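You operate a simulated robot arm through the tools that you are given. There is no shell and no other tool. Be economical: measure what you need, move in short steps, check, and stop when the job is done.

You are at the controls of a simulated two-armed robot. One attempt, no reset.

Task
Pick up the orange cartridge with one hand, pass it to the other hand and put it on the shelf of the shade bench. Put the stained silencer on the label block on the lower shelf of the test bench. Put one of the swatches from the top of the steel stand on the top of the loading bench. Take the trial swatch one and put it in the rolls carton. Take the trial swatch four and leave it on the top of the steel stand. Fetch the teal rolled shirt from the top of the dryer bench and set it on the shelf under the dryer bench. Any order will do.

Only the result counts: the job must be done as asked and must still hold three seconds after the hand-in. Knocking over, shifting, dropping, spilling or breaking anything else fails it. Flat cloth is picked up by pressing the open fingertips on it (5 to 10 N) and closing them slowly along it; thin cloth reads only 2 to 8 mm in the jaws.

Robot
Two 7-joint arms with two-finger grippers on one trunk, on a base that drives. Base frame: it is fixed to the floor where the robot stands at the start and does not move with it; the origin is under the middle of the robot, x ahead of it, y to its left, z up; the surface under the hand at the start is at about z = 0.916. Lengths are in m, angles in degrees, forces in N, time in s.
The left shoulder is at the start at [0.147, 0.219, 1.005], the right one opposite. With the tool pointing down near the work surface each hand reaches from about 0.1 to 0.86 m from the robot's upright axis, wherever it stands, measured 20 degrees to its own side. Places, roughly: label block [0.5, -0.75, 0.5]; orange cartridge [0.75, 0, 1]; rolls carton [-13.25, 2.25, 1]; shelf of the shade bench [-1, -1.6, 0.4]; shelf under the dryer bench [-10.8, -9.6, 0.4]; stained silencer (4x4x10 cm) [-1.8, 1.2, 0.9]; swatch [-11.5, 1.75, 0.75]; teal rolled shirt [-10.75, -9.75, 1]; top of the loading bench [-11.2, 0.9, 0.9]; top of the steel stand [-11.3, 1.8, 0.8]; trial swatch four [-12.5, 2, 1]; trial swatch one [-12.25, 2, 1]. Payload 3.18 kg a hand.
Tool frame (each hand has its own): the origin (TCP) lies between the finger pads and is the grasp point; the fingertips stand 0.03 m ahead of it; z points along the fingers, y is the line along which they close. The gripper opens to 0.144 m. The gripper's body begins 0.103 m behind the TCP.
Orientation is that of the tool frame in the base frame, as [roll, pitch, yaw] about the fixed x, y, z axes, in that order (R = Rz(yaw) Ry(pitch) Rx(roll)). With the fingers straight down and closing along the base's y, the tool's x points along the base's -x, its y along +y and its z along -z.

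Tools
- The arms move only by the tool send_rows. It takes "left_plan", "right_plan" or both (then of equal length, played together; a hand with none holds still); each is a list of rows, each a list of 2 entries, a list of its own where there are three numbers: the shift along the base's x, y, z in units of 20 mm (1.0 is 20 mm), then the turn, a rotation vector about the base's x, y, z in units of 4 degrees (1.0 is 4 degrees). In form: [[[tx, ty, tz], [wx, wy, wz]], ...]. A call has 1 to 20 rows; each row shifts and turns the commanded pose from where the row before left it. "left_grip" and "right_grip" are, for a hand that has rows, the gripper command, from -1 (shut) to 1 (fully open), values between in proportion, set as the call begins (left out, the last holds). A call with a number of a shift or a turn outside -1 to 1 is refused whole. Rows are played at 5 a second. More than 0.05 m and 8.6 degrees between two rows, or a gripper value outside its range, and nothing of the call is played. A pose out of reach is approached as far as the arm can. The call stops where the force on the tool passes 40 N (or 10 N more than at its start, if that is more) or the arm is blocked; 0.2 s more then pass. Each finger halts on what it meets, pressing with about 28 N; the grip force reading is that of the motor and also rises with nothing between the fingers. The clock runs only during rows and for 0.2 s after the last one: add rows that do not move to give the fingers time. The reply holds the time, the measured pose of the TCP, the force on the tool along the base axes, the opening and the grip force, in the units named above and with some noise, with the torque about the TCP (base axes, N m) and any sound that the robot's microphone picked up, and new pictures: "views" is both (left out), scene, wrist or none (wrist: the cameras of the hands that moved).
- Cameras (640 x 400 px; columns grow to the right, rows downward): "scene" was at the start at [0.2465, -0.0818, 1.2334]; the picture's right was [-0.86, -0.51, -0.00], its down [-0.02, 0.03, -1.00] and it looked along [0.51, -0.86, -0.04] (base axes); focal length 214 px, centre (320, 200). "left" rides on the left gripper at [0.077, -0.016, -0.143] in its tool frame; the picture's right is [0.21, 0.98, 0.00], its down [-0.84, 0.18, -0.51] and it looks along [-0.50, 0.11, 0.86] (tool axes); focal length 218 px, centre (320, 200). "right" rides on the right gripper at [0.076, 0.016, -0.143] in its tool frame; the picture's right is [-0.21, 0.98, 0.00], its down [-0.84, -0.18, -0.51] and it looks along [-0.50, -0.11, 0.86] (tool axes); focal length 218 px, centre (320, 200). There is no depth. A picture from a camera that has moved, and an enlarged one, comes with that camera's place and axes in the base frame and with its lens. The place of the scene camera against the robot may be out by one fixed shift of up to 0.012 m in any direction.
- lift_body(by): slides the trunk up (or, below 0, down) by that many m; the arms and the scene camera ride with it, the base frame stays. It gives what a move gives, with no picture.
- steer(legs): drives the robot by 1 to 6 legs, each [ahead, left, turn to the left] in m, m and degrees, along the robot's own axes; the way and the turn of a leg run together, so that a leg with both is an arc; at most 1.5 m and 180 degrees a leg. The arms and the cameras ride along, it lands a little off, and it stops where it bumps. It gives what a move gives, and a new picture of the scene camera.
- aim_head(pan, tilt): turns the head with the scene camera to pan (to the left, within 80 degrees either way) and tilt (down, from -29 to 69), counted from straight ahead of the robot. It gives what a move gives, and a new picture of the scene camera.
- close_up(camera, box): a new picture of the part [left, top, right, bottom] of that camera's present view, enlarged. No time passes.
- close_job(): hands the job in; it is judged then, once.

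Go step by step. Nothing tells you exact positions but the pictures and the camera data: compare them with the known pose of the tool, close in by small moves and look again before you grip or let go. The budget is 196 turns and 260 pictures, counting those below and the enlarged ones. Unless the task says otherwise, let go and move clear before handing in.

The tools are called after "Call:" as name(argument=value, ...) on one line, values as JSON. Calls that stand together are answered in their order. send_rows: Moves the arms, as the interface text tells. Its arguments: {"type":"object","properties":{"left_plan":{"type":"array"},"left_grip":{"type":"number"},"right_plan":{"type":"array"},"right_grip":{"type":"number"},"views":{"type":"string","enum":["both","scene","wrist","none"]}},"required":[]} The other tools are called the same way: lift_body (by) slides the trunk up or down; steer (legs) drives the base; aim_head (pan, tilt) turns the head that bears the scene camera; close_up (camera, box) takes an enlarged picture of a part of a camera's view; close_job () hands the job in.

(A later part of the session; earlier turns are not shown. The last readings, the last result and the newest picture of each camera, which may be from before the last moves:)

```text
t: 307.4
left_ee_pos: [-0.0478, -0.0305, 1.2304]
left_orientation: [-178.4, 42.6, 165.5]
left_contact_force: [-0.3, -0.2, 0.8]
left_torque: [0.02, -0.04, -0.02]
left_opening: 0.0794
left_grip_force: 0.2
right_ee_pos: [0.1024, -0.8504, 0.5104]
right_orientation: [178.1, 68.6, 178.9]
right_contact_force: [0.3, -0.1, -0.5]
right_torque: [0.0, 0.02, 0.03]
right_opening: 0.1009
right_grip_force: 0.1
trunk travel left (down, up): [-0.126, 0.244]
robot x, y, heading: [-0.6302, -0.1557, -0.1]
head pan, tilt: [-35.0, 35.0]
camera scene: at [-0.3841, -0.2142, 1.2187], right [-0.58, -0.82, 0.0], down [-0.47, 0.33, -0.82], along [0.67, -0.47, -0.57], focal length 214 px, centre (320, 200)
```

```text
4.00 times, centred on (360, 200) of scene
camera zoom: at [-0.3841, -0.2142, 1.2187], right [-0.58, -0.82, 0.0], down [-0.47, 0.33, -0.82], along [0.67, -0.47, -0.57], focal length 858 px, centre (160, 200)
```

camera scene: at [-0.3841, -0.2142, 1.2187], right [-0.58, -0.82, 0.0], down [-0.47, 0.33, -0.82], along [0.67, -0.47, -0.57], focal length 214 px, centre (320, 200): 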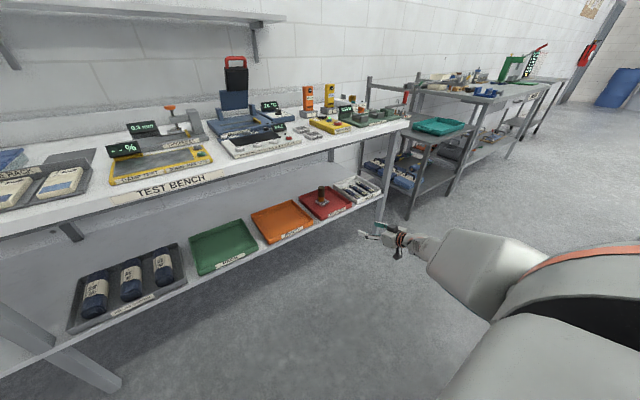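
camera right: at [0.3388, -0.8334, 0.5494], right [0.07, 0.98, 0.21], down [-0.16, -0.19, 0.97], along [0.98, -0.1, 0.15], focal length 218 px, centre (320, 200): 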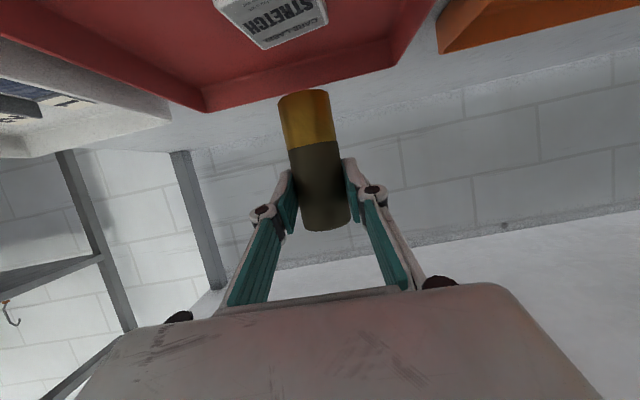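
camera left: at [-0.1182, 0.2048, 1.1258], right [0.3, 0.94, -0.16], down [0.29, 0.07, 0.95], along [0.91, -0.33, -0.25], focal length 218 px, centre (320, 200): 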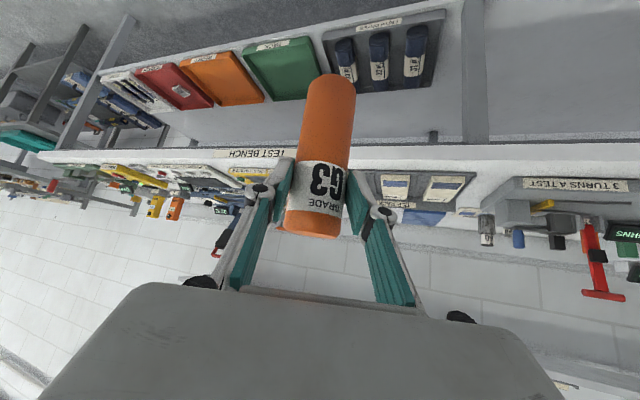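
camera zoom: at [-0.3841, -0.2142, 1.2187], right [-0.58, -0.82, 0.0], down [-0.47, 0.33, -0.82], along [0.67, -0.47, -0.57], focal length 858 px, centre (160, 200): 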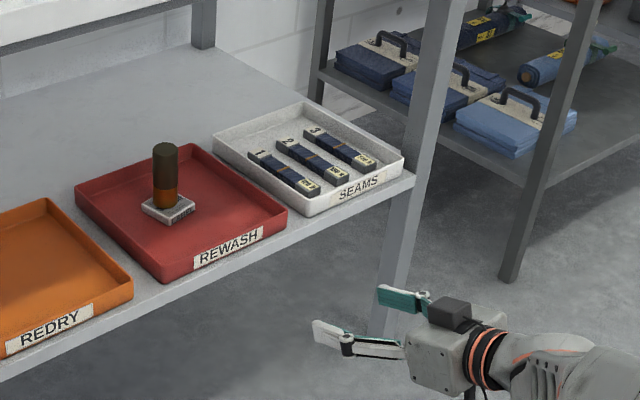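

Silencer task done. Now to the far area (x ≈ −11): I'll raise the right hand, go north a bit, face south and strafe west between the filter rack and the table, looking as I go.

Call:
lift_body(by=0.1)

Call:
send_rows(right_plan=[[[0, 0, 1], [0, 0, 0]], [[0, 0, 1], [0, 0, 0]], [[0, 0, 1], [0, 0, 0]], [[0, 0, 1], [0, 0, 0]], [[0, 0, 1], [0, 0, 0]], [[0, 0, 1], [0, 0, 0]], [[0, 0, 1], [0, 0, 0]], [[0, 0, 1], [0, 0, 0]], [[0, 0, 1], [0, 0, 0]], [[0, 0, 1], [0, 0, 0]], [[-0.3, 0.2, 1], [0, 0, 0]], [[-0.3, 0.2, 1], [0, 0, 0]], [[-0.3, 0.2, 1], [0, 0, 0]], [[-0.3, 0.2, 1], [0, 0, 0]], [[-0.3, 0.2, 1], [0, 0, 0]], [[-0.3, 0.2, 1], [0, 0, 0]], [[-0.3, 0.2, 1], [0, 0, 0]], [[-0.3, 0.2, 1], [0, 0, 0]]], right_grip=-0.5, views="none")

Call:
steer(legs=[[0, 0.62, 0], [0, 0, -90]])

Call:
aim_head(pan=-75, tilt=15)

```text
t: 308.7
left_ee_pos: [-0.0467, -0.0304, 1.3284]
left_orientation: [-178.4, 42.3, 165.5]
left_contact_force: [0.1, 0.8, -0.6]
left_torque: [0.0, -0.03, 0.01]
left_opening: 0.0791
left_grip_force: 0.1
right_ee_pos: [0.171, -0.8522, 0.8063]
right_orientation: [174.8, 84.9, 175.5]
right_contact_force: [0.1, 0.5, 0.2]
right_torque: [-0.04, -0.04, -0.03]
right_opening: 0.1011
right_grip_force: 0.1
trunk travel left (down, up): [-0.226, 0.144]
robot x, y, heading: [-0.6268, -0.1511, -0.2]
head pan, tilt: [-35.0, 35.0]
```

```text
t: 312.5
left_ee_pos: [-0.0476, -0.0293, 1.3302]
left_orientation: [-178.2, 42.6, 165.4]
left_contact_force: [0.4, 0.0, 1.0]
left_torque: [0.01, 0.03, -0.02]
left_opening: 0.0792
left_grip_force: 0.1
right_ee_pos: [0.1231, -0.8175, 1.1707]
right_orientation: [174.9, 85.1, 175.7]
right_contact_force: [-0.4, -0.1, 0.3]
right_torque: [0.0, 0.02, -0.03]
right_opening: 0.0362
right_grip_force: 0.1
trunk travel left (down, up): [-0.226, 0.144]
robot x, y, heading: [-0.626, -0.1579, -0.0]
head pan, tilt: [-35.0, 35.0]
```

```text
t: 322.4
left_ee_pos: [-0.5102, -0.108, 1.3286]
left_orientation: [-178.3, 42.6, 75.2]
left_contact_force: [-0.3, 0.0, 0.2]
left_torque: [0.0, -0.02, 0.02]
left_opening: 0.0792
left_grip_force: 0.1
right_ee_pos: [-1.2988, -0.2757, 1.1675]
right_orientation: [174.6, 85.0, 85.1]
right_contact_force: [-0.3, -0.9, -0.2]
right_torque: [0.0, -0.01, 0.0]
right_opening: 0.036
right_grip_force: 0.1
trunk travel left (down, up): [-0.226, 0.144]
robot x, y, heading: [-0.6334, 0.4724, -90.3]
head pan, tilt: [-35.0, 35.0]
camera scene: at [-0.6804, 0.3166, 1.3295], right [-0.82, 0.58, 0.0], down [0.33, 0.47, -0.82], along [-0.47, -0.67, -0.57], focal length 214 px, centre (320, 200)
```

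scene: 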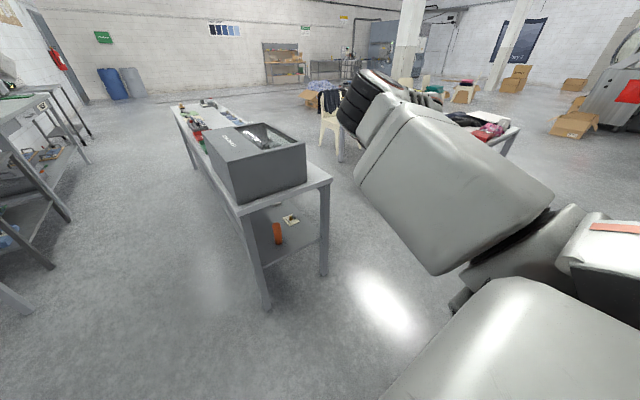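

```text
t: 323.4
left_ee_pos: [-0.5097, -0.1096, 1.3301]
left_orientation: [-178.3, 42.6, 75.2]
left_contact_force: [0.3, 0.2, 0.1]
left_torque: [0.02, 0.01, 0.02]
left_opening: 0.0791
left_grip_force: 0.0
right_ee_pos: [-1.2991, -0.2764, 1.1695]
right_orientation: [174.7, 85.0, 85.1]
right_contact_force: [0.2, 0.5, 0.6]
right_torque: [-0.05, 0.0, 0.0]
right_opening: 0.0359
right_grip_force: 0.0
trunk travel left (down, up): [-0.226, 0.144]
robot x, y, heading: [-0.63, 0.4745, -90.6]
head pan, tilt: [-75.0, 15.0]
camera scene: at [-0.7196, 0.3647, 1.3615], right [-0.25, 0.97, 0.0], down [0.25, 0.07, -0.97], along [-0.93, -0.24, -0.26], focal length 214 px, centre (320, 200)
```

scene: 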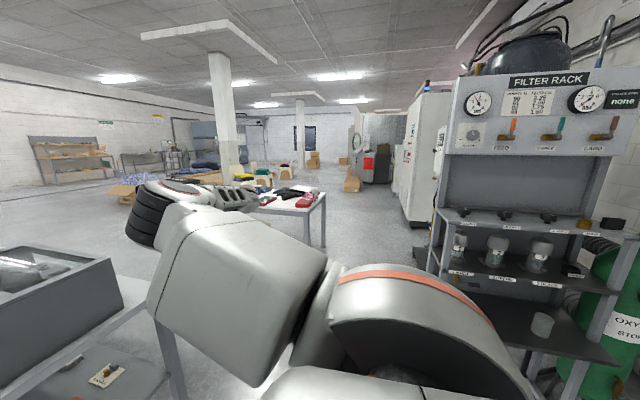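

Corridor west is visible. I'll strafe along it.

Call:
steer(legs=[[0.19, -0.6, 0], [0, -1.5, 0], [0, -1.0, 0]])

```text
t: 350.9
left_ee_pos: [-3.6171, -0.2745, 1.3298]
left_orientation: [-178.4, 42.6, 76.1]
left_contact_force: [0.4, 0.7, -0.1]
left_torque: [0.01, -0.01, 0.03]
left_opening: 0.0793
left_grip_force: 0.0
right_ee_pos: [-4.404, -0.454, 1.1689]
right_orientation: [174.7, 85.1, 86.0]
right_contact_force: [0.2, 0.1, -0.2]
right_torque: [0.0, 0.02, 0.01]
right_opening: 0.0358
right_grip_force: 0.1
trunk travel left (down, up): [-0.226, 0.144]
robot x, y, heading: [-3.7469, 0.3036, -89.6]
head pan, tilt: [-75.0, 15.0]
camera scene: at [-3.8351, 0.1962, 1.3615], right [-0.27, 0.96, 0.0], down [0.25, 0.07, -0.97], along [-0.93, -0.26, -0.26], focal length 214 px, centre (320, 200)
```

scene: 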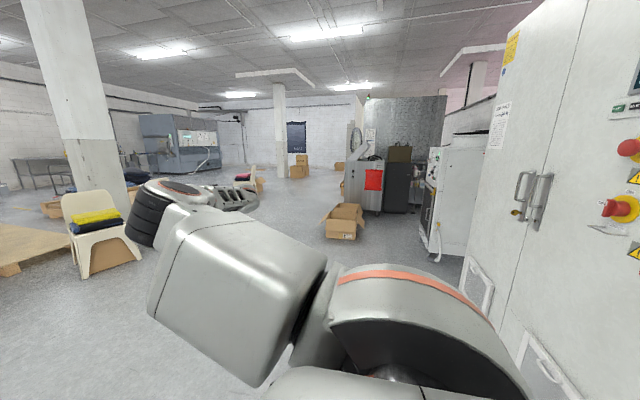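

Clear floor ahead; a carton stands near [−6.6, −0.25]. I'll pass it on the south side.

Call:
steer(legs=[[0.9, -0.9, 0], [0.5, -1.2, 0], [0, -1.5, 0]])

```text
t: 382.0
left_ee_pos: [-7.164, -1.7218, 1.3294]
left_orientation: [-178.3, 42.7, 75.5]
left_contact_force: [-0.6, -0.3, -0.4]
left_torque: [0.0, 0.02, 0.0]
left_opening: 0.0794
left_grip_force: 0.0
right_ee_pos: [-7.9514, -1.8933, 1.1696]
right_orientation: [174.7, 85.1, 85.5]
right_contact_force: [0.4, 0.2, -0.2]
right_torque: [0.01, 0.01, -0.02]
right_opening: 0.0363
right_grip_force: 0.1
trunk travel left (down, up): [-0.226, 0.144]
robot x, y, heading: [-7.2904, -1.1446, -90.0]
head pan, tilt: [-75.0, 15.0]
camera scene: at [-7.3773, -1.2504, 1.3615], right [-0.26, 0.97, 0.0], down [0.25, 0.07, -0.97], along [-0.93, -0.25, -0.26], focal length 214 px, centre (320, 200)
```

scene: 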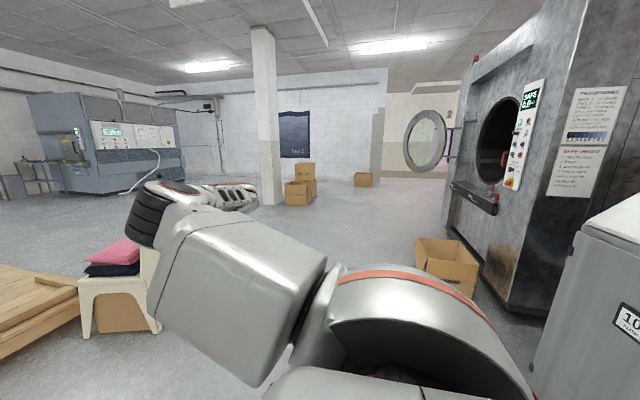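

A big washer stands on the right. I'll continue west to about x = −10 and look north-west.

Call:
steer(legs=[[0.3, -1.4, 0], [0, -1.3, 0]])

Call:
steer(legs=[[0, 0, -90]])

Call:
aim_head(pan=-40, tilt=10)

```text
t: 405.1
left_ee_pos: [-9.8169, -1.984, 1.3307]
left_orientation: [-178.2, 42.5, 73.9]
left_contact_force: [-0.1, -0.6, -0.1]
left_torque: [0.0, -0.01, -0.02]
left_opening: 0.0794
left_grip_force: 0.0
right_ee_pos: [-10.6095, -2.1314, 1.1688]
right_orientation: [174.7, 85.1, 83.8]
right_contact_force: [1.1, 0.6, 0.3]
right_torque: [0.01, 0.0, 0.02]
right_opening: 0.0362
right_grip_force: 0.1
trunk travel left (down, up): [-0.226, 0.144]
robot x, y, heading: [-9.9198, -1.399, -91.6]
head pan, tilt: [-75.0, 15.0]
camera scene: at [-10.0159, -1.5054, 1.3615], right [-0.23, 0.97, 0.0], down [0.25, 0.06, -0.97], along [-0.94, -0.22, -0.26], focal length 214 px, centre (320, 200)
```

scene: 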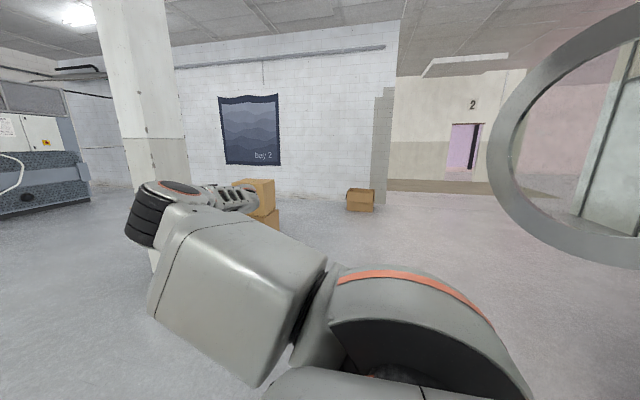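

```text
t: 409.4
left_ee_pos: [-10.5116, -1.4966, 1.3298]
left_orientation: [-178.4, 42.6, -17.2]
left_contact_force: [0.6, 0.5, 0.1]
left_torque: [-0.03, 0.03, 0.01]
left_opening: 0.0791
left_grip_force: 0.1
right_ee_pos: [-10.6443, -0.7033, 1.1688]
right_orientation: [174.6, 85.1, -7.3]
right_contact_force: [0.3, 0.6, -0.3]
right_torque: [0.02, 0.0, 0.03]
right_opening: 0.0357
right_grip_force: 0.2
trunk travel left (down, up): [-0.226, 0.144]
robot x, y, heading: [-9.9232, -1.4019, 177.3]
head pan, tilt: [-75.0, 15.0]
camera scene: at [-10.0185, -1.3127, 1.3615], right [0.98, 0.21, 0.0], down [0.05, -0.25, -0.97], along [-0.2, 0.94, -0.26], focal length 214 px, centre (320, 200)
```

scene: 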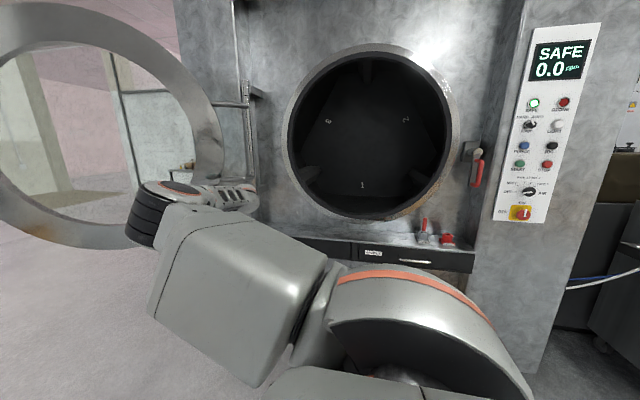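

```text
t: 410.4
left_ee_pos: [-10.511, -1.4971, 1.3295]
left_orientation: [-178.3, 42.6, -17.1]
left_contact_force: [0.2, 0.8, -0.8]
left_torque: [0.03, 0.0, 0.03]
left_opening: 0.0793
left_grip_force: 0.1
right_ee_pos: [-10.6455, -0.7031, 1.1695]
right_orientation: [174.7, 85.1, -7.2]
right_contact_force: [1.3, -0.3, 0.5]
right_torque: [0.0, -0.03, 0.02]
right_opening: 0.036
right_grip_force: 0.0
trunk travel left (down, up): [-0.226, 0.144]
robot x, y, heading: [-9.9272, -1.4028, 177.0]
head pan, tilt: [-40.0, 10.0]
camera scene: at [-10.0669, -1.341, 1.3697], right [0.68, 0.73, 0.0], down [0.13, -0.12, -0.98], along [-0.72, 0.67, -0.17], focal length 214 px, centre (320, 200)
```

scene: 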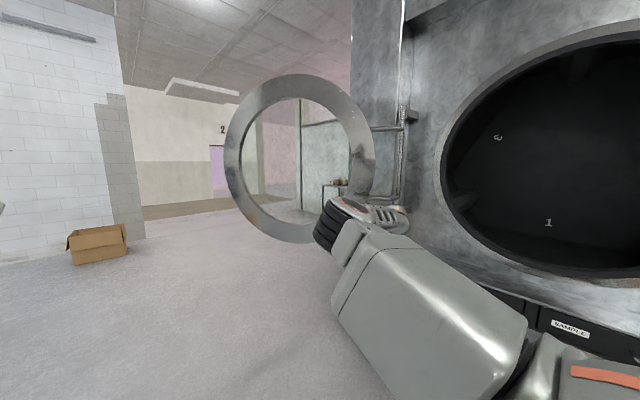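

The right hand is close to the washer's open door. I'll move away south first, then go further west before turning north.

Call:
steer(legs=[[0, 0.55, 0], [1.5, 0, 0], [0.5, 0, 0]])

Call:
aim_head(pan=-75, tilt=15)

```text
t: 425.2
left_ee_pos: [-12.5185, -1.954, 1.3294]
left_orientation: [-178.3, 42.6, -17.0]
left_contact_force: [0.0, 0.1, -0.1]
left_torque: [0.03, 0.01, 0.01]
left_opening: 0.0793
left_grip_force: 0.0
right_ee_pos: [-12.6547, -1.1594, 1.1693]
right_orientation: [174.8, 85.1, -6.9]
right_contact_force: [-1.0, -0.5, -0.3]
right_torque: [-0.02, -0.03, 0.05]
right_opening: 0.0359
right_grip_force: 0.0
trunk travel left (down, up): [-0.226, 0.144]
robot x, y, heading: [-11.9371, -1.8491, 177.3]
head pan, tilt: [-40.0, 10.0]
camera scene: at [-12.0755, -1.7956, 1.3697], right [0.68, 0.74, 0.0], down [0.13, -0.12, -0.98], along [-0.73, 0.67, -0.17], focal length 214 px, centre (320, 200)
```

scene: 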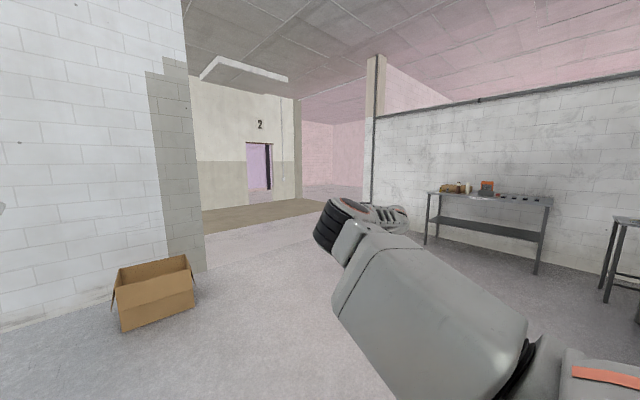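

```text
t: 426.2
left_ee_pos: [-12.5188, -1.9532, 1.3301]
left_orientation: [-178.2, 42.6, -16.9]
left_contact_force: [0.4, 0.0, -0.5]
left_torque: [-0.05, -0.01, 0.01]
left_opening: 0.079
left_grip_force: 0.1
right_ee_pos: [-12.6558, -1.1599, 1.1692]
right_orientation: [174.8, 85.1, -7.0]
right_contact_force: [0.9, 0.0, -0.3]
right_torque: [-0.01, -0.01, -0.02]
right_opening: 0.0364
right_grip_force: 0.0
trunk travel left (down, up): [-0.226, 0.144]
robot x, y, heading: [-11.933, -1.853, 177.7]
head pan, tilt: [-75.0, 15.0]
camera scene: at [-12.0269, -1.7673, 1.3615], right [0.98, 0.22, 0.0], down [0.06, -0.25, -0.97], along [-0.21, 0.94, -0.26], focal length 214 px, centre (320, 200)
```

scene: 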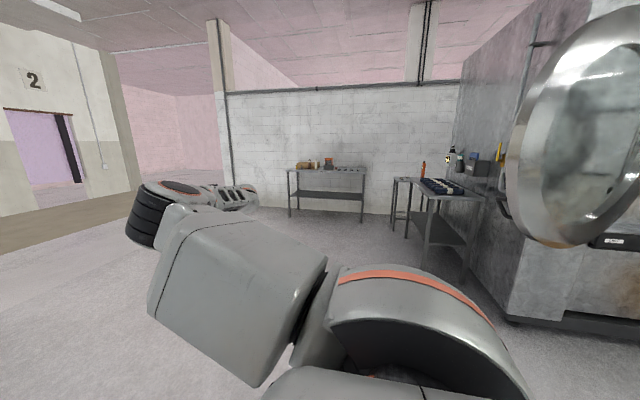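

I see the benches: a table at the back wall, a steel stand and a loading bench by the washer. Zooming in.

Call:
close_up(camera="scene", box=[270, 145, 390, 220])

Call:
close_up(camera="scene", box=[380, 140, 508, 220])

```text
5.33 times, centred on (330, 182) of scene
camera zoom: at [-12.0269, -1.7673, 1.3615], right [0.98, 0.22, 0.0], down [0.06, -0.25, -0.97], along [-0.21, 0.94, -0.26], focal length 1144 px, centre (267, 293)
```

zoom: 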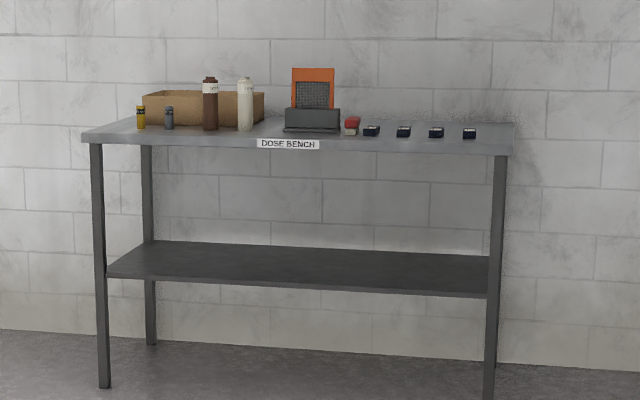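

```text
5.00 times, centred on (444, 180) of scene
camera zoom: at [-12.0269, -1.7673, 1.3615], right [0.98, 0.22, 0.0], down [0.06, -0.25, -0.97], along [-0.21, 0.94, -0.26], focal length 1072 px, centre (-300, 300)
```

zoom: 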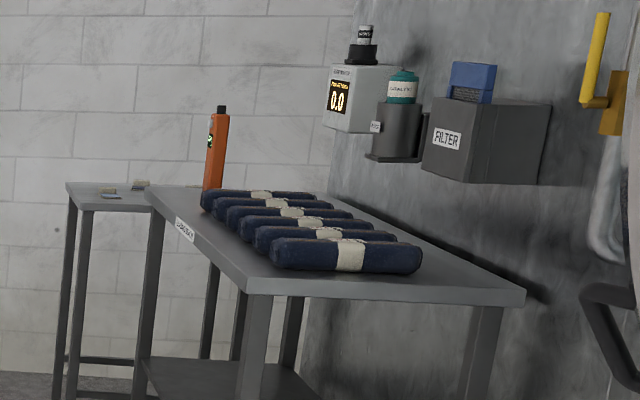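

The Dose bench has the carton and four trial swatches, and the steel stand has small swatches. I'll tuck the right hand up and back, then turn north and approach the Dose bench.

Call:
send_rows(right_plan=[[[0.8, 0, 0.8], [0, 0, 0]], [[0.8, 0, 0.8], [0, 0, 0]], [[0.8, 0, 0.8], [0, 0, 0]], [[0.8, 0, 0.8], [0, 0, 0]], [[0.8, 0, 0.8], [0, 0, 0]], [[0.8, 0, 0.8], [0, 0, 0]], [[0.8, 0, 0.8], [0, 0, 0]], [[0.8, 0, 0.8], [0, 0, 0]], [[0.8, 0, 0.5], [0, 0, 0]], [[0.8, 0, 0.5], [0, 0, 0]]], views="none")

Call:
steer(legs=[[0.6, 0, 0], [0, 0, -87]])

Call:
aim_head(pan=0, tilt=15)

```text
t: 428.4
left_ee_pos: [-12.5185, -1.9542, 1.3304]
left_orientation: [-178.2, 42.8, -16.9]
left_contact_force: [0.5, 1.0, -0.1]
left_torque: [0.01, -0.02, -0.01]
left_opening: 0.0794
left_grip_force: 0.1
right_ee_pos: [-12.4961, -1.16, 1.3177]
right_orientation: [174.4, 85.1, -7.3]
right_contact_force: [0.1, -0.2, -0.1]
right_torque: [0.02, -0.02, 0.01]
right_opening: 0.0361
right_grip_force: 0.0
trunk travel left (down, up): [-0.226, 0.144]
robot x, y, heading: [-11.9321, -1.8544, 177.4]
head pan, tilt: [-75.0, 15.0]
```

```text
t: 435.5
left_ee_pos: [-12.6559, -1.2487, 1.3297]
left_orientation: [-178.3, 42.6, -103.9]
left_contact_force: [0.5, 0.7, 0.3]
left_torque: [-0.04, 0.04, 0.04]
left_opening: 0.079
left_grip_force: 0.1
right_ee_pos: [-11.8615, -1.2272, 1.3171]
right_orientation: [174.6, 85.1, -94.0]
right_contact_force: [-0.4, 0.4, 0.8]
right_torque: [0.02, 0.02, 0.03]
right_opening: 0.0361
right_grip_force: 0.1
trunk travel left (down, up): [-0.226, 0.144]
robot x, y, heading: [-12.5242, -1.8276, 90.7]
head pan, tilt: [-75.0, 15.0]
camera scene: at [-12.4326, -1.7352, 1.3615], right [0.27, -0.96, 0.0], down [-0.25, -0.07, -0.97], along [0.93, 0.26, -0.26], focal length 214 px, centre (320, 200)
```

scene: 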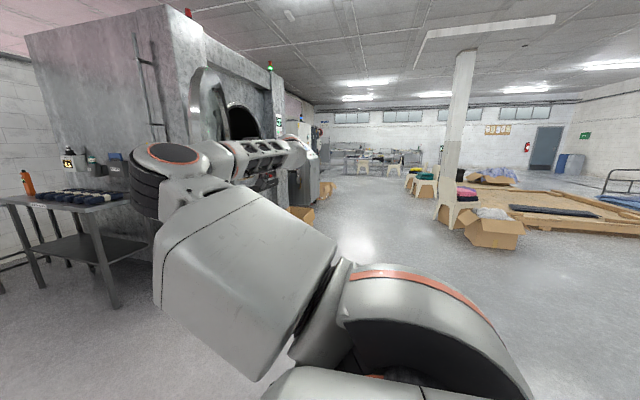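

```text
t: 436.9
left_ee_pos: [-12.6569, -1.2489, 1.3285]
left_orientation: [-178.3, 42.6, -103.8]
left_contact_force: [0.3, -0.8, 0.1]
left_torque: [0.01, -0.02, 0.02]
left_opening: 0.0791
left_grip_force: 0.0
right_ee_pos: [-11.8623, -1.2268, 1.3172]
right_orientation: [174.7, 85.1, -93.9]
right_contact_force: [0.6, 0.9, -0.5]
right_torque: [0.01, 0.01, -0.01]
right_opening: 0.0357
right_grip_force: 0.0
trunk travel left (down, up): [-0.226, 0.144]
robot x, y, heading: [-12.523, -1.8286, 90.5]
head pan, tilt: [0.0, 15.0]
camera scene: at [-12.5236, -1.6668, 1.3615], right [1.0, 0.01, 0.0], down [0.0, -0.26, -0.97], along [-0.01, 0.97, -0.26], focal length 214 px, centre (320, 200)
```

scene: 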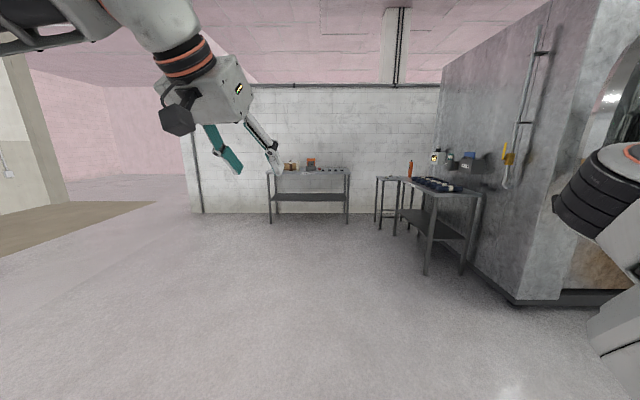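

Path is clear. I'll drive up to the Dose bench.

Call:
steer(legs=[[1.5, -0.15, 0], [1.2, -0.1, 0]])

Call:
aim_head(pan=0, tilt=30)

```text
refused: leg 1 is longer than a leg can be; nothing moved
```

```text
t: 437.7
left_ee_pos: [-12.6554, -1.2479, 1.3287]
left_orientation: [-178.3, 42.5, -103.9]
left_contact_force: [0.8, 0.3, 0.1]
left_torque: [-0.02, 0.02, 0.0]
left_opening: 0.0793
left_grip_force: 0.0
right_ee_pos: [-11.8615, -1.2286, 1.3164]
right_orientation: [174.8, 85.1, -94.0]
right_contact_force: [-0.7, 0.6, 0.7]
right_torque: [0.03, 0.02, -0.01]
right_opening: 0.036
right_grip_force: 0.2
trunk travel left (down, up): [-0.226, 0.144]
robot x, y, heading: [-12.521, -1.8276, 90.5]
head pan, tilt: [0.0, 30.0]
camera scene: at [-12.5236, -1.6698, 1.3374], right [1.0, 0.01, 0.0], down [0.0, -0.5, -0.87], along [-0.01, 0.87, -0.5], focal length 214 px, centre (320, 200)
```

scene: 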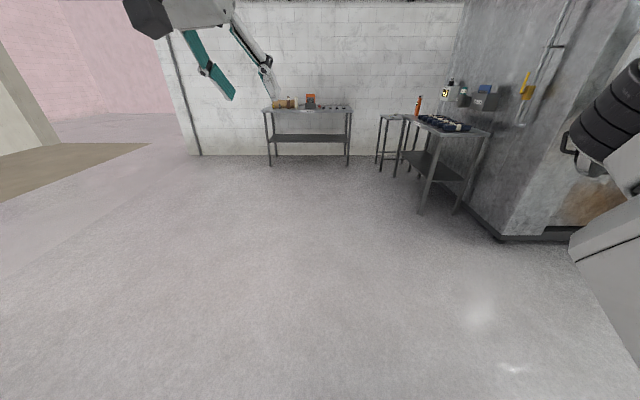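

Call:
steer(legs=[[1.4, -0.1, 0], [1.3, -0.1, 0]])

Call:
close_up(camera="scene", box=[220, 60, 540, 260])

```text
t: 450.7
left_ee_pos: [-12.4408, 1.4122, 1.3297]
left_orientation: [-178.3, 42.6, -105.2]
left_contact_force: [-0.2, 0.5, 0.3]
left_torque: [0.0, 0.01, 0.0]
left_opening: 0.0792
left_grip_force: 0.1
right_ee_pos: [-11.6478, 1.4124, 1.3164]
right_orientation: [174.7, 85.2, -95.3]
right_contact_force: [0.0, -1.1, -0.2]
right_torque: [0.03, -0.07, -0.03]
right_opening: 0.0358
right_grip_force: 0.0
trunk travel left (down, up): [-0.226, 0.144]
robot x, y, heading: [-12.3173, 0.8325, 88.9]
head pan, tilt: [0.0, 30.0]
camera scene: at [-12.3192, 0.9888, 1.3373], right [1.0, -0.02, 0.0], down [-0.01, -0.5, -0.87], along [0.01, 0.87, -0.5], focal length 214 px, centre (320, 200)
```

scene: 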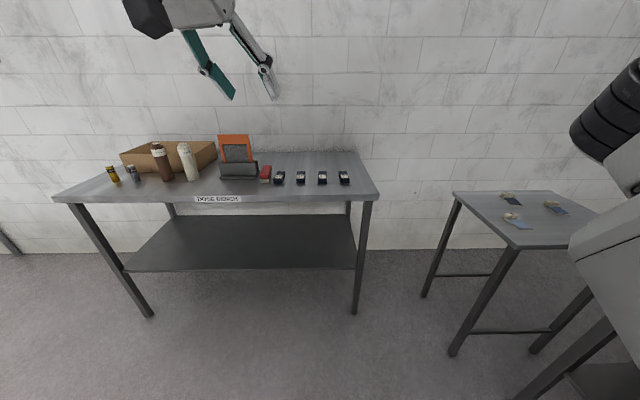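

```text
2.00 times, centred on (380, 160) of scene
camera zoom: at [-12.3192, 0.9888, 1.3373], right [1.0, -0.02, 0.0], down [-0.01, -0.5, -0.87], along [0.01, 0.87, -0.5], focal length 429 px, centre (200, 280)
```

zoom: 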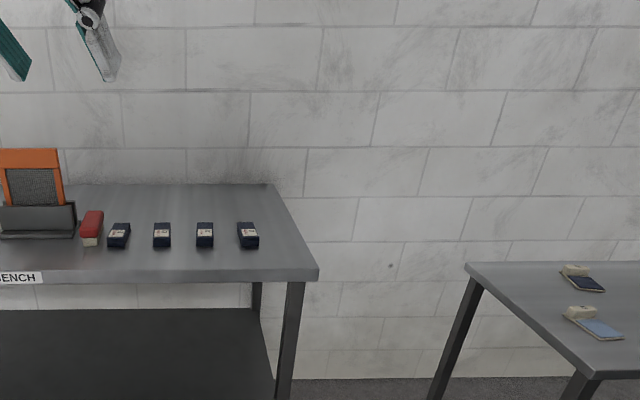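

Call:
close_up(camera="scene", box=[250, 155, 362, 200])

Call:
close_up(camera="scene", box=[450, 170, 610, 270])

Call:
close_up(camera="scene", box=[90, 125, 250, 205])

```text
5.71 times, centred on (306, 178) of scene
camera zoom: at [-12.3192, 0.9888, 1.3373], right [1.0, -0.02, 0.0], down [-0.01, -0.5, -0.87], along [0.01, 0.87, -0.5], focal length 1226 px, centre (400, 329)
```

zoom: 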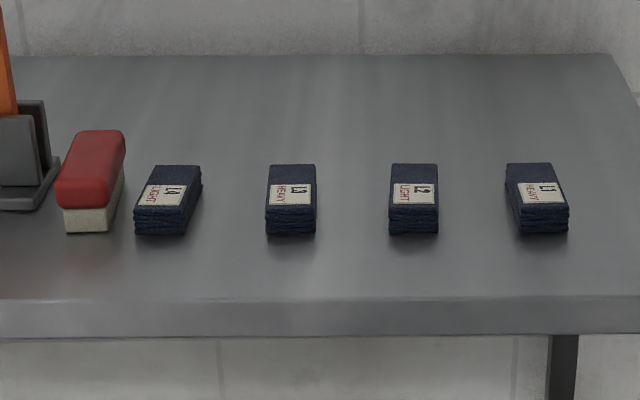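

```text
4.00 times, centred on (530, 220) of scene
camera zoom: at [-12.3192, 0.9888, 1.3373], right [1.0, -0.02, 0.0], down [-0.01, -0.5, -0.87], along [0.01, 0.87, -0.5], focal length 858 px, centre (-520, 120)
```

zoom: 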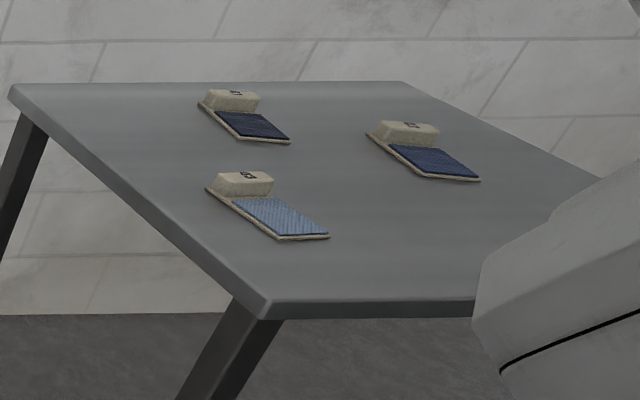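

```text
4.00 times, centred on (170, 165) of scene
camera zoom: at [-12.3192, 0.9888, 1.3373], right [1.0, -0.02, 0.0], down [-0.01, -0.5, -0.87], along [0.01, 0.87, -0.5], focal length 858 px, centre (920, 340)
```

zoom: 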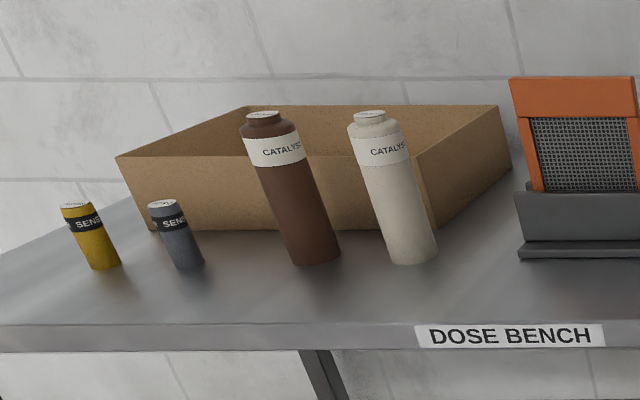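

Trial swatches L1–L4 are small folded stacks (L1 rightmost), and the stand's swatches have cream grip blocks. I'll point the left hand straight down and move in over L1 at about [−12.20, 1.89].

Call:
send_rows(left_plan=[[[0, 0, 0], [-0.86, 0.23, 0.31]], [[0, 0, 0], [-0.86, 0.23, 0.31]], [[0, 0, 0], [-0.86, 0.23, 0.31]], [[0, 0, 0], [-0.86, 0.23, 0.31]], [[0, 0, 0], [-0.86, 0.23, 0.31]], [[0, 0, 0], [-0.86, 0.23, 0.31]], [[0, 0, -0.3], [-0.86, 0.23, 0.31]], [[0, 0, -0.3], [-0.86, 0.23, 0.31]], [[0, 0, -0.3], [-0.86, 0.23, 0.31]], [[0, 0, -0.3], [-0.86, 0.23, 0.31]], [[0, 0, -0.3], [-0.86, 0.23, 0.31]], [[0, 0, -0.3], [-0.86, 0.23, 0.31]]], left_grip=0.2, views="none")

Call:
steer(legs=[[0.4, -0.2, 1]])

Call:
close_up(camera="left", box=[0, 0, 640, 400])

```text
t: 453.3
left_ee_pos: [-12.4405, 1.4133, 1.3301]
left_orientation: [-179.2, 24.8, -99.5]
left_contact_force: [-0.1, 0.4, 0.4]
left_torque: [-0.03, 0.03, 0.0]
left_opening: 0.0862
left_grip_force: 0.1
left hand out of reach, approached as far as the arm can: row 6, 7, 8, 9, 10, 11, 12
right_ee_pos: [-11.6458, 1.4137, 1.3152]
right_orientation: [174.6, 85.1, -95.3]
right_contact_force: [0.2, -0.3, 0.9]
right_torque: [-0.02, 0.01, -0.02]
right_opening: 0.0358
right_grip_force: 0.1
trunk travel left (down, up): [-0.226, 0.144]
robot x, y, heading: [-12.3218, 0.8301, 89.0]
head pan, tilt: [0.0, 30.0]
```

```text
t: 455.9
left_ee_pos: [-12.2499, 1.806, 1.3303]
left_orientation: [-179.3, 24.9, -98.8]
left_contact_force: [0.3, 0.5, -1.1]
left_torque: [-0.01, -0.02, -0.02]
left_opening: 0.0862
left_grip_force: 0.0
right_ee_pos: [-11.4567, 1.8187, 1.3169]
right_orientation: [174.5, 85.0, -94.6]
right_contact_force: [-0.3, 1.2, 0.3]
right_torque: [0.0, 0.01, -0.01]
right_opening: 0.036
right_grip_force: 0.1
trunk travel left (down, up): [-0.226, 0.144]
robot x, y, heading: [-12.1265, 1.2248, 89.9]
head pan, tilt: [0.0, 30.0]
camera scene: at [-12.1224, 1.3836, 1.3373], right [1.0, 0.0, 0.0], down [0.0, -0.5, -0.87], along [0.0, 0.87, -0.5], focal length 214 px, centre (320, 200)
```

scene: 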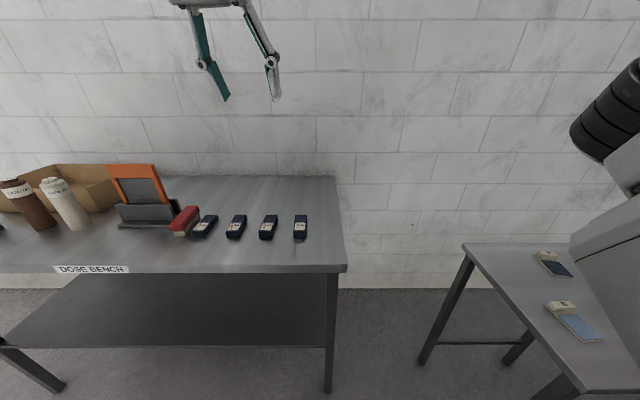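

```text
1.00 times, centred on (320, 200) of left (not enlarged: the box is as wide or as high as the picture)
camera zoom: at [-12.2559, 1.6758, 1.4265], right [-0.99, -0.03, -0.1], down [-0.1, 0.57, 0.81], along [0.03, 0.82, -0.57], focal length 218 px, centre (320, 200)
```

zoom: 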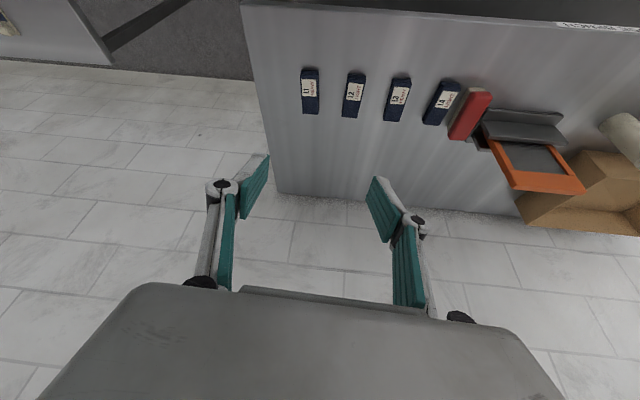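

The bench top is a little lower than I assumed; L1 is at about [−12.188, 1.963], top ≈ 0.90. Lowering over it while finishing the turn to vertical.

Call:
send_rows(left_plan=[[[0.3, 0.5, -1], [-0.62, 0.1, 0.22]], [[0.3, 0.5, -1], [-0.62, 0.1, 0.22]], [[0.3, 0.7, -1], [-0.62, 0.1, 0.22]], [[0.3, 0.7, -1], [-0.62, 0.1, 0.22]], [[0.3, 0.8, -1], [-0.62, 0.1, 0.22]], [[0.3, 0.8, -1], [-0.62, 0.1, 0.22]], [[0.3, 0.9, -1], [-0.62, 0.1, 0.22]], [[0.3, 0.9, -1], [-0.62, 0.1, 0.22]], [[0.3, 1, -1], [-0.62, 0.1, 0.22]], [[0.3, 1, -1], [-0.62, 0.1, 0.22]], [[0, 0, -1], [0, 0, 0]], [[0, 0, -1], [0, 0, 0]]], views="wrist")

```text
t: 458.6
left_ee_pos: [-12.24, 1.8423, 1.1275]
left_orientation: [179.3, 3.3, -91.2]
left_contact_force: [0.7, 0.4, -0.6]
left_torque: [0.01, 0.0, -0.02]
left_opening: 0.0862
left_grip_force: 0.1
left hand out of reach, approached as far as the arm can: row 3, 4, 5, 6, 7, 8, 9, 10
right_ee_pos: [-11.4569, 1.8192, 1.3163]
right_orientation: [174.6, 85.0, -94.5]
right_contact_force: [1.0, 0.0, -1.2]
right_torque: [0.03, 0.0, 0.0]
right_opening: 0.0361
right_grip_force: 0.0
trunk travel left (down, up): [-0.226, 0.144]
robot x, y, heading: [-12.1267, 1.2233, 90.2]
head pan, tilt: [0.0, 30.0]
camera left: at [-12.2229, 1.7577, 1.2643], right [-0.98, -0.19, 0.0], down [-0.16, 0.82, 0.56], along [-0.11, 0.55, -0.83], focal length 218 px, centre (320, 200)
```

left: 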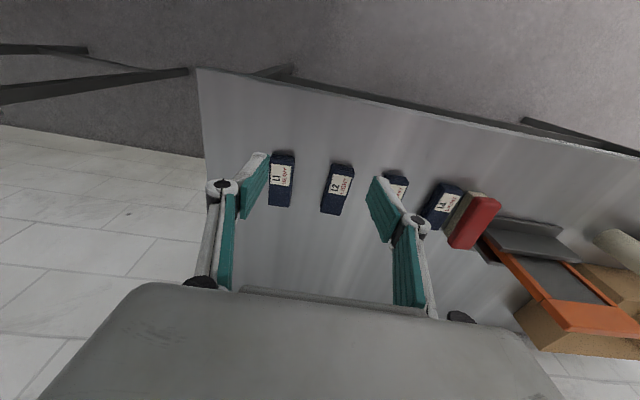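

Tool is vertical. A small base shift to centre over L1, then descend.

Call:
steer(legs=[[0.115, -0.045, 0]])

Call:
send_rows(left_plan=[[[0, 0, -1], [-0.2, 0.2, 0]], [[0, 0, -1], [-0.2, 0.2, 0]], [[0, 0, -1], [-0.2, 0.2, 0]], [[0, 0, -1], [-0.2, 0.2, 0]], [[0, 0, -1], [0, 0, 0]], [[0, 0, -1], [0, 0, 0]]], views="wrist")

```text
t: 459.8
left_ee_pos: [-12.1951, 1.9586, 1.1275]
left_orientation: [179.2, 3.2, -91.0]
left_contact_force: [-0.7, -0.4, -0.9]
left_torque: [-0.01, 0.01, -0.01]
left_opening: 0.0864
left_grip_force: 0.1
right_ee_pos: [-11.4129, 1.9364, 1.3167]
right_orientation: [174.5, 85.1, -94.6]
right_contact_force: [0.3, 0.8, -0.7]
right_torque: [0.03, 0.02, 0.01]
right_opening: 0.0361
right_grip_force: 0.0
trunk travel left (down, up): [-0.226, 0.144]
robot x, y, heading: [-12.0796, 1.34, 90.1]
head pan, tilt: [0.0, 30.0]
camera scene: at [-12.0769, 1.5002, 1.3373], right [1.0, 0.0, 0.0], down [0.0, -0.5, -0.87], along [0.0, 0.87, -0.5], focal length 214 px, centre (320, 200)
```

scene: 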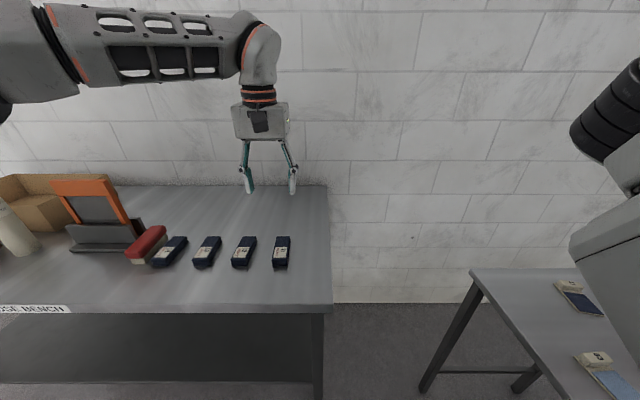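

```text
t: 461.2
left_ee_pos: [-12.1945, 1.9575, 1.009]
left_orientation: [176.1, 0.0, -91.2]
left_contact_force: [-0.3, 0.7, -0.1]
left_torque: [-0.04, -0.04, 0.03]
left_opening: 0.0863
left_grip_force: 0.0
right_ee_pos: [-11.4122, 1.9365, 1.3161]
right_orientation: [174.6, 85.1, -94.3]
right_contact_force: [0.6, 0.1, 0.0]
right_torque: [-0.02, 0.01, -0.02]
right_opening: 0.0359
right_grip_force: 0.0
trunk travel left (down, up): [-0.226, 0.144]
robot x, y, heading: [-12.0796, 1.34, 90.3]
head pan, tilt: [0.0, 30.0]
camera left: at [-12.1702, 1.8809, 1.1491], right [-0.98, -0.19, 0.07], down [-0.13, 0.85, 0.52], along [-0.15, 0.5, -0.85], focal length 218 px, centre (320, 200)
```

left: 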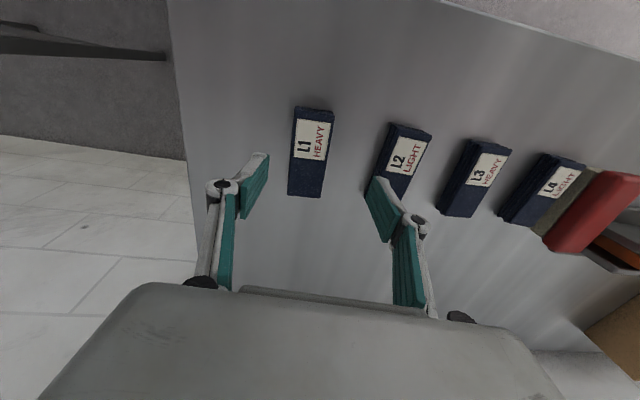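

Call:
send_rows(left_plan=[[[0.05, 0.06, -0.9], [0.2, 0, 0]], [[0.05, 0.06, -0.9], [0.2, 0, 0]], [[0.05, 0.06, -0.9], [0.2, 0, 0]], [[0.05, 0.06, -0.9], [0.2, 0, 0]], [[0.05, 0.06, -0.9], [0.2, 0, 0]]], views="wrist")

```text
t: 462.4
left_ee_pos: [-12.1858, 1.9623, 0.9244]
left_orientation: [176.3, 4.4, -91.4]
left_contact_force: [10.5, -2.7, 20.7]
left_torque: [-0.29, -1.14, -0.01]
left_opening: 0.1004
left_grip_force: 7.9
right_ee_pos: [-11.4112, 1.9326, 1.3176]
right_orientation: [173.8, 85.3, -95.4]
right_contact_force: [0.0, 0.4, -0.1]
right_torque: [0.03, 0.02, 0.03]
right_opening: 0.036
right_grip_force: 0.0
trunk travel left (down, up): [-0.226, 0.144]
robot x, y, heading: [-12.0781, 1.3449, 90.2]
head pan, tilt: [0.0, 30.0]
camera left: at [-12.1629, 1.8756, 1.0577], right [-0.98, -0.19, 0.05], down [-0.13, 0.8, 0.58], along [-0.15, 0.56, -0.81], focal length 218 px, centre (320, 200)
```

left: 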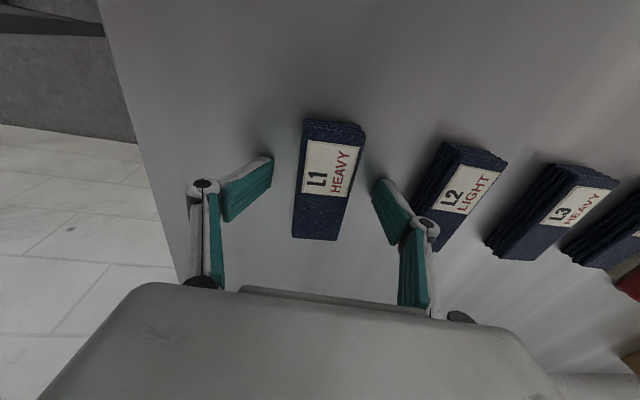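

Fingertips have met the bench beside L1. I'll rise 5 mm and close.

Call:
send_rows(left_plan=[[[0, 0, 0.3], [0, 0, 0]], [[0, 0, 0], [0, 0, 0]]], views="none")

Call:
send_rows(left_plan=[[[0, 0, 0], [0, 0, 0]], [[0, 0, 0], [0, 0, 0]], [[0, 0, 0], [0, 0, 0]]], left_grip=-1, views="wrist")

```text
t: 463.0
left_ee_pos: [-12.1895, 1.963, 0.9243]
left_orientation: [176.0, 4.1, -91.1]
left_contact_force: [4.3, 0.0, 10.9]
left_torque: [-0.12, -0.59, 0.05]
left_opening: 0.0951
left_grip_force: 3.7
right_ee_pos: [-11.4125, 1.9352, 1.3167]
right_orientation: [174.4, 85.1, -94.7]
right_contact_force: [0.1, 0.1, 0.5]
right_torque: [-0.01, -0.01, -0.03]
right_opening: 0.036
right_grip_force: 0.2
trunk travel left (down, up): [-0.226, 0.144]
robot x, y, heading: [-12.0828, 1.3411, 90.2]
head pan, tilt: [0.0, 30.0]
```

```text
t: 463.5
left_ee_pos: [-12.1934, 1.9627, 0.9321]
left_orientation: [176.1, 4.4, -90.5]
left_contact_force: [-8.3, -12.4, 25.3]
left_torque: [-0.67, -0.39, -0.36]
left_opening: 0.041
left_grip_force: 28.2
right_ee_pos: [-11.4142, 1.935, 1.3178]
right_orientation: [174.1, 85.3, -94.8]
right_contact_force: [0.1, 0.0, -0.7]
right_torque: [0.03, 0.0, 0.01]
right_opening: 0.036
right_grip_force: 0.1
trunk travel left (down, up): [-0.226, 0.144]
robot x, y, heading: [-12.081, 1.3439, 90.4]
head pan, tilt: [0.0, 30.0]
stopped in row 2 (left hand): the force on the tool passed its limit at 45 N (the readings are from after the stop); the commanded pose is now the measured one
camera left: at [-12.1687, 1.8764, 1.066], right [-0.98, -0.2, 0.05], down [-0.14, 0.8, 0.58], along [-0.16, 0.56, -0.81], focal length 218 px, centre (320, 200)
```

left: 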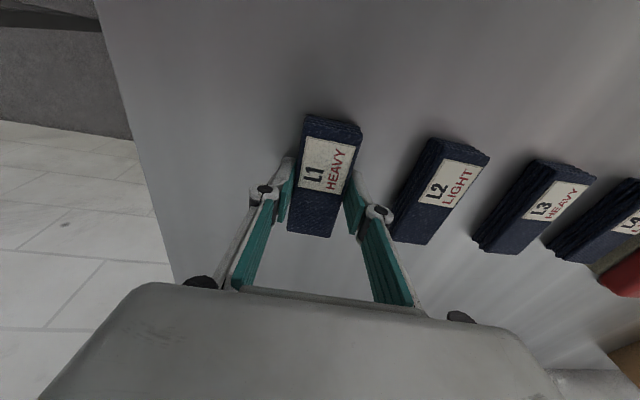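

L1 is gripped (41 mm). Lifting.

Call:
send_rows(left_plan=[[[0, 0, 0.5], [0, 0, 0]], [[0, 0, 1], [0, 0, 0]], [[0, 0, 1], [0, 0, 0]], [[0, 0, 1], [0, 0, 0]], [[0, 0, 1], [0, 0, 0]], [[0, 0, 1], [0, 0, 0]], [[0, 0, 1], [0, 0, 0]], [[0, 0, 1], [0, 0, 0]], [[0, 0, 1], [0, 0, 0]]], views="both")

```text
t: 465.5
left_ee_pos: [-12.1928, 1.9666, 1.0983]
left_orientation: [176.0, 4.2, -90.8]
left_contact_force: [0.5, -0.5, -0.4]
left_torque: [0.02, 0.02, 0.0]
left_opening: 0.0412
left_grip_force: 28.0
right_ee_pos: [-11.4132, 1.9374, 1.3168]
right_orientation: [174.5, 85.2, -94.6]
right_contact_force: [0.0, -0.7, -0.5]
right_torque: [-0.02, 0.0, -0.04]
right_opening: 0.0359
right_grip_force: 0.0
trunk travel left (down, up): [-0.226, 0.144]
robot x, y, heading: [-12.0822, 1.3403, 90.5]
head pan, tilt: [0.0, 30.0]
camera scene: at [-12.0775, 1.4991, 1.3374], right [1.0, 0.0, 0.0], down [0.0, -0.5, -0.87], along [0.0, 0.87, -0.5], focal length 214 px, centre (320, 200)
camera left: at [-12.1676, 1.8789, 1.2331], right [-0.98, -0.2, 0.05], down [-0.13, 0.8, 0.58], along [-0.16, 0.56, -0.81], focal length 218 px, centre (320, 200)
```

scene: 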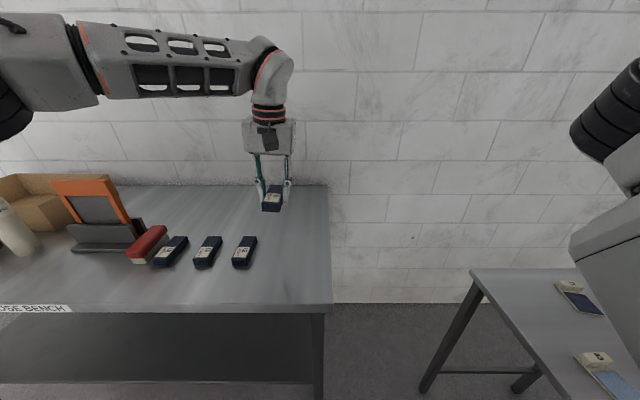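
left: 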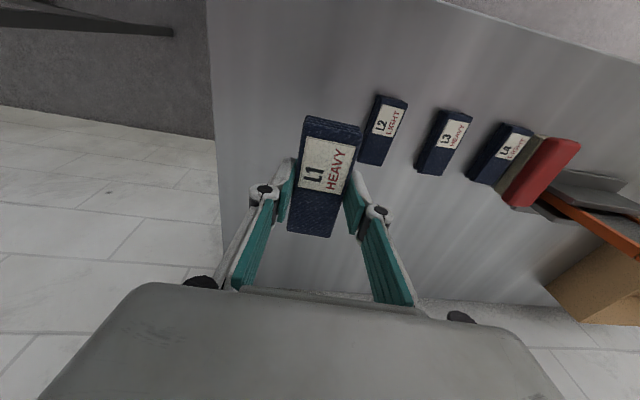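

L1 is in hand. Next the rolls carton, centre ≈ [−13.14, 2.20], rim ≈ 0.99. I'll back off, raise the hand, shift left and look.

Call:
steer(legs=[[-0.4, 0, 0], [0, 0.95, 0]])

Call:
send_rows(left_plan=[[[0, 0, 1], [0, 0, 0]], [[0, 0, 1], [0, 0, 0]], [[0, 0, 1], [0, 0, 0]], [[0, 0, 1], [0, 0, 0]], [[0, 0, 1], [0, 0, 0]]], views="scene")

```text
t: 476.3
left_ee_pos: [-13.1607, 1.5532, 1.0996]
left_orientation: [176.1, 4.2, -89.6]
left_contact_force: [0.2, 0.4, -0.5]
left_torque: [0.02, 0.02, -0.01]
left_opening: 0.0411
left_grip_force: 27.9
right_ee_pos: [-12.3791, 1.5398, 1.3168]
right_orientation: [174.6, 85.1, -93.3]
right_contact_force: [-0.6, 0.0, 0.1]
right_torque: [0.02, 0.0, 0.01]
right_opening: 0.036
right_grip_force: 0.1
trunk travel left (down, up): [-0.226, 0.144]
robot x, y, heading: [-13.0328, 0.9291, 91.3]
head pan, tilt: [0.0, 30.0]
camera scene: at [-13.0363, 1.0891, 1.3373], right [1.0, 0.02, 0.0], down [0.01, -0.5, -0.87], along [-0.02, 0.87, -0.5], focal length 214 px, centre (320, 200)
```

scene: 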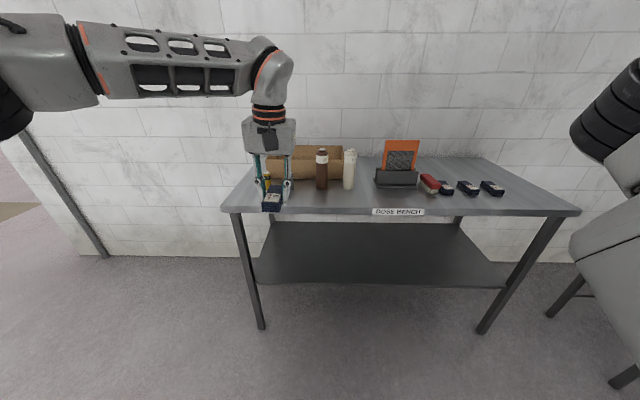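

```text
t: 477.5
left_ee_pos: [-13.1597, 1.545, 1.1678]
left_orientation: [176.0, 4.3, -89.6]
left_contact_force: [0.0, 0.6, -0.1]
left_torque: [-0.01, -0.01, 0.01]
left_opening: 0.041
left_grip_force: 28.2
left hand out of reach, approached as far as the arm can: row 4, 5
right_ee_pos: [-12.3806, 1.5397, 1.3154]
right_orientation: [174.4, 85.1, -93.4]
right_contact_force: [0.2, -0.7, 0.5]
right_torque: [0.0, -0.05, -0.01]
right_opening: 0.036
right_grip_force: 0.0
trunk travel left (down, up): [-0.226, 0.144]
robot x, y, heading: [-13.0371, 0.9347, 91.2]
head pan, tilt: [0.0, 30.0]
camera scene: at [-13.0361, 1.0895, 1.3372], right [1.0, 0.02, 0.0], down [0.01, -0.5, -0.87], along [-0.02, 0.87, -0.5], focal length 214 px, centre (320, 200)
```

scene: 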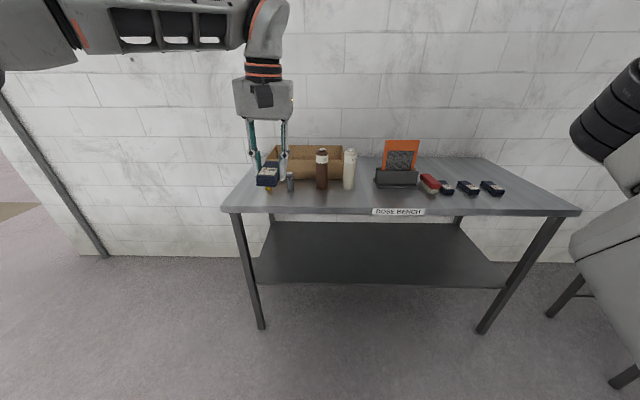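

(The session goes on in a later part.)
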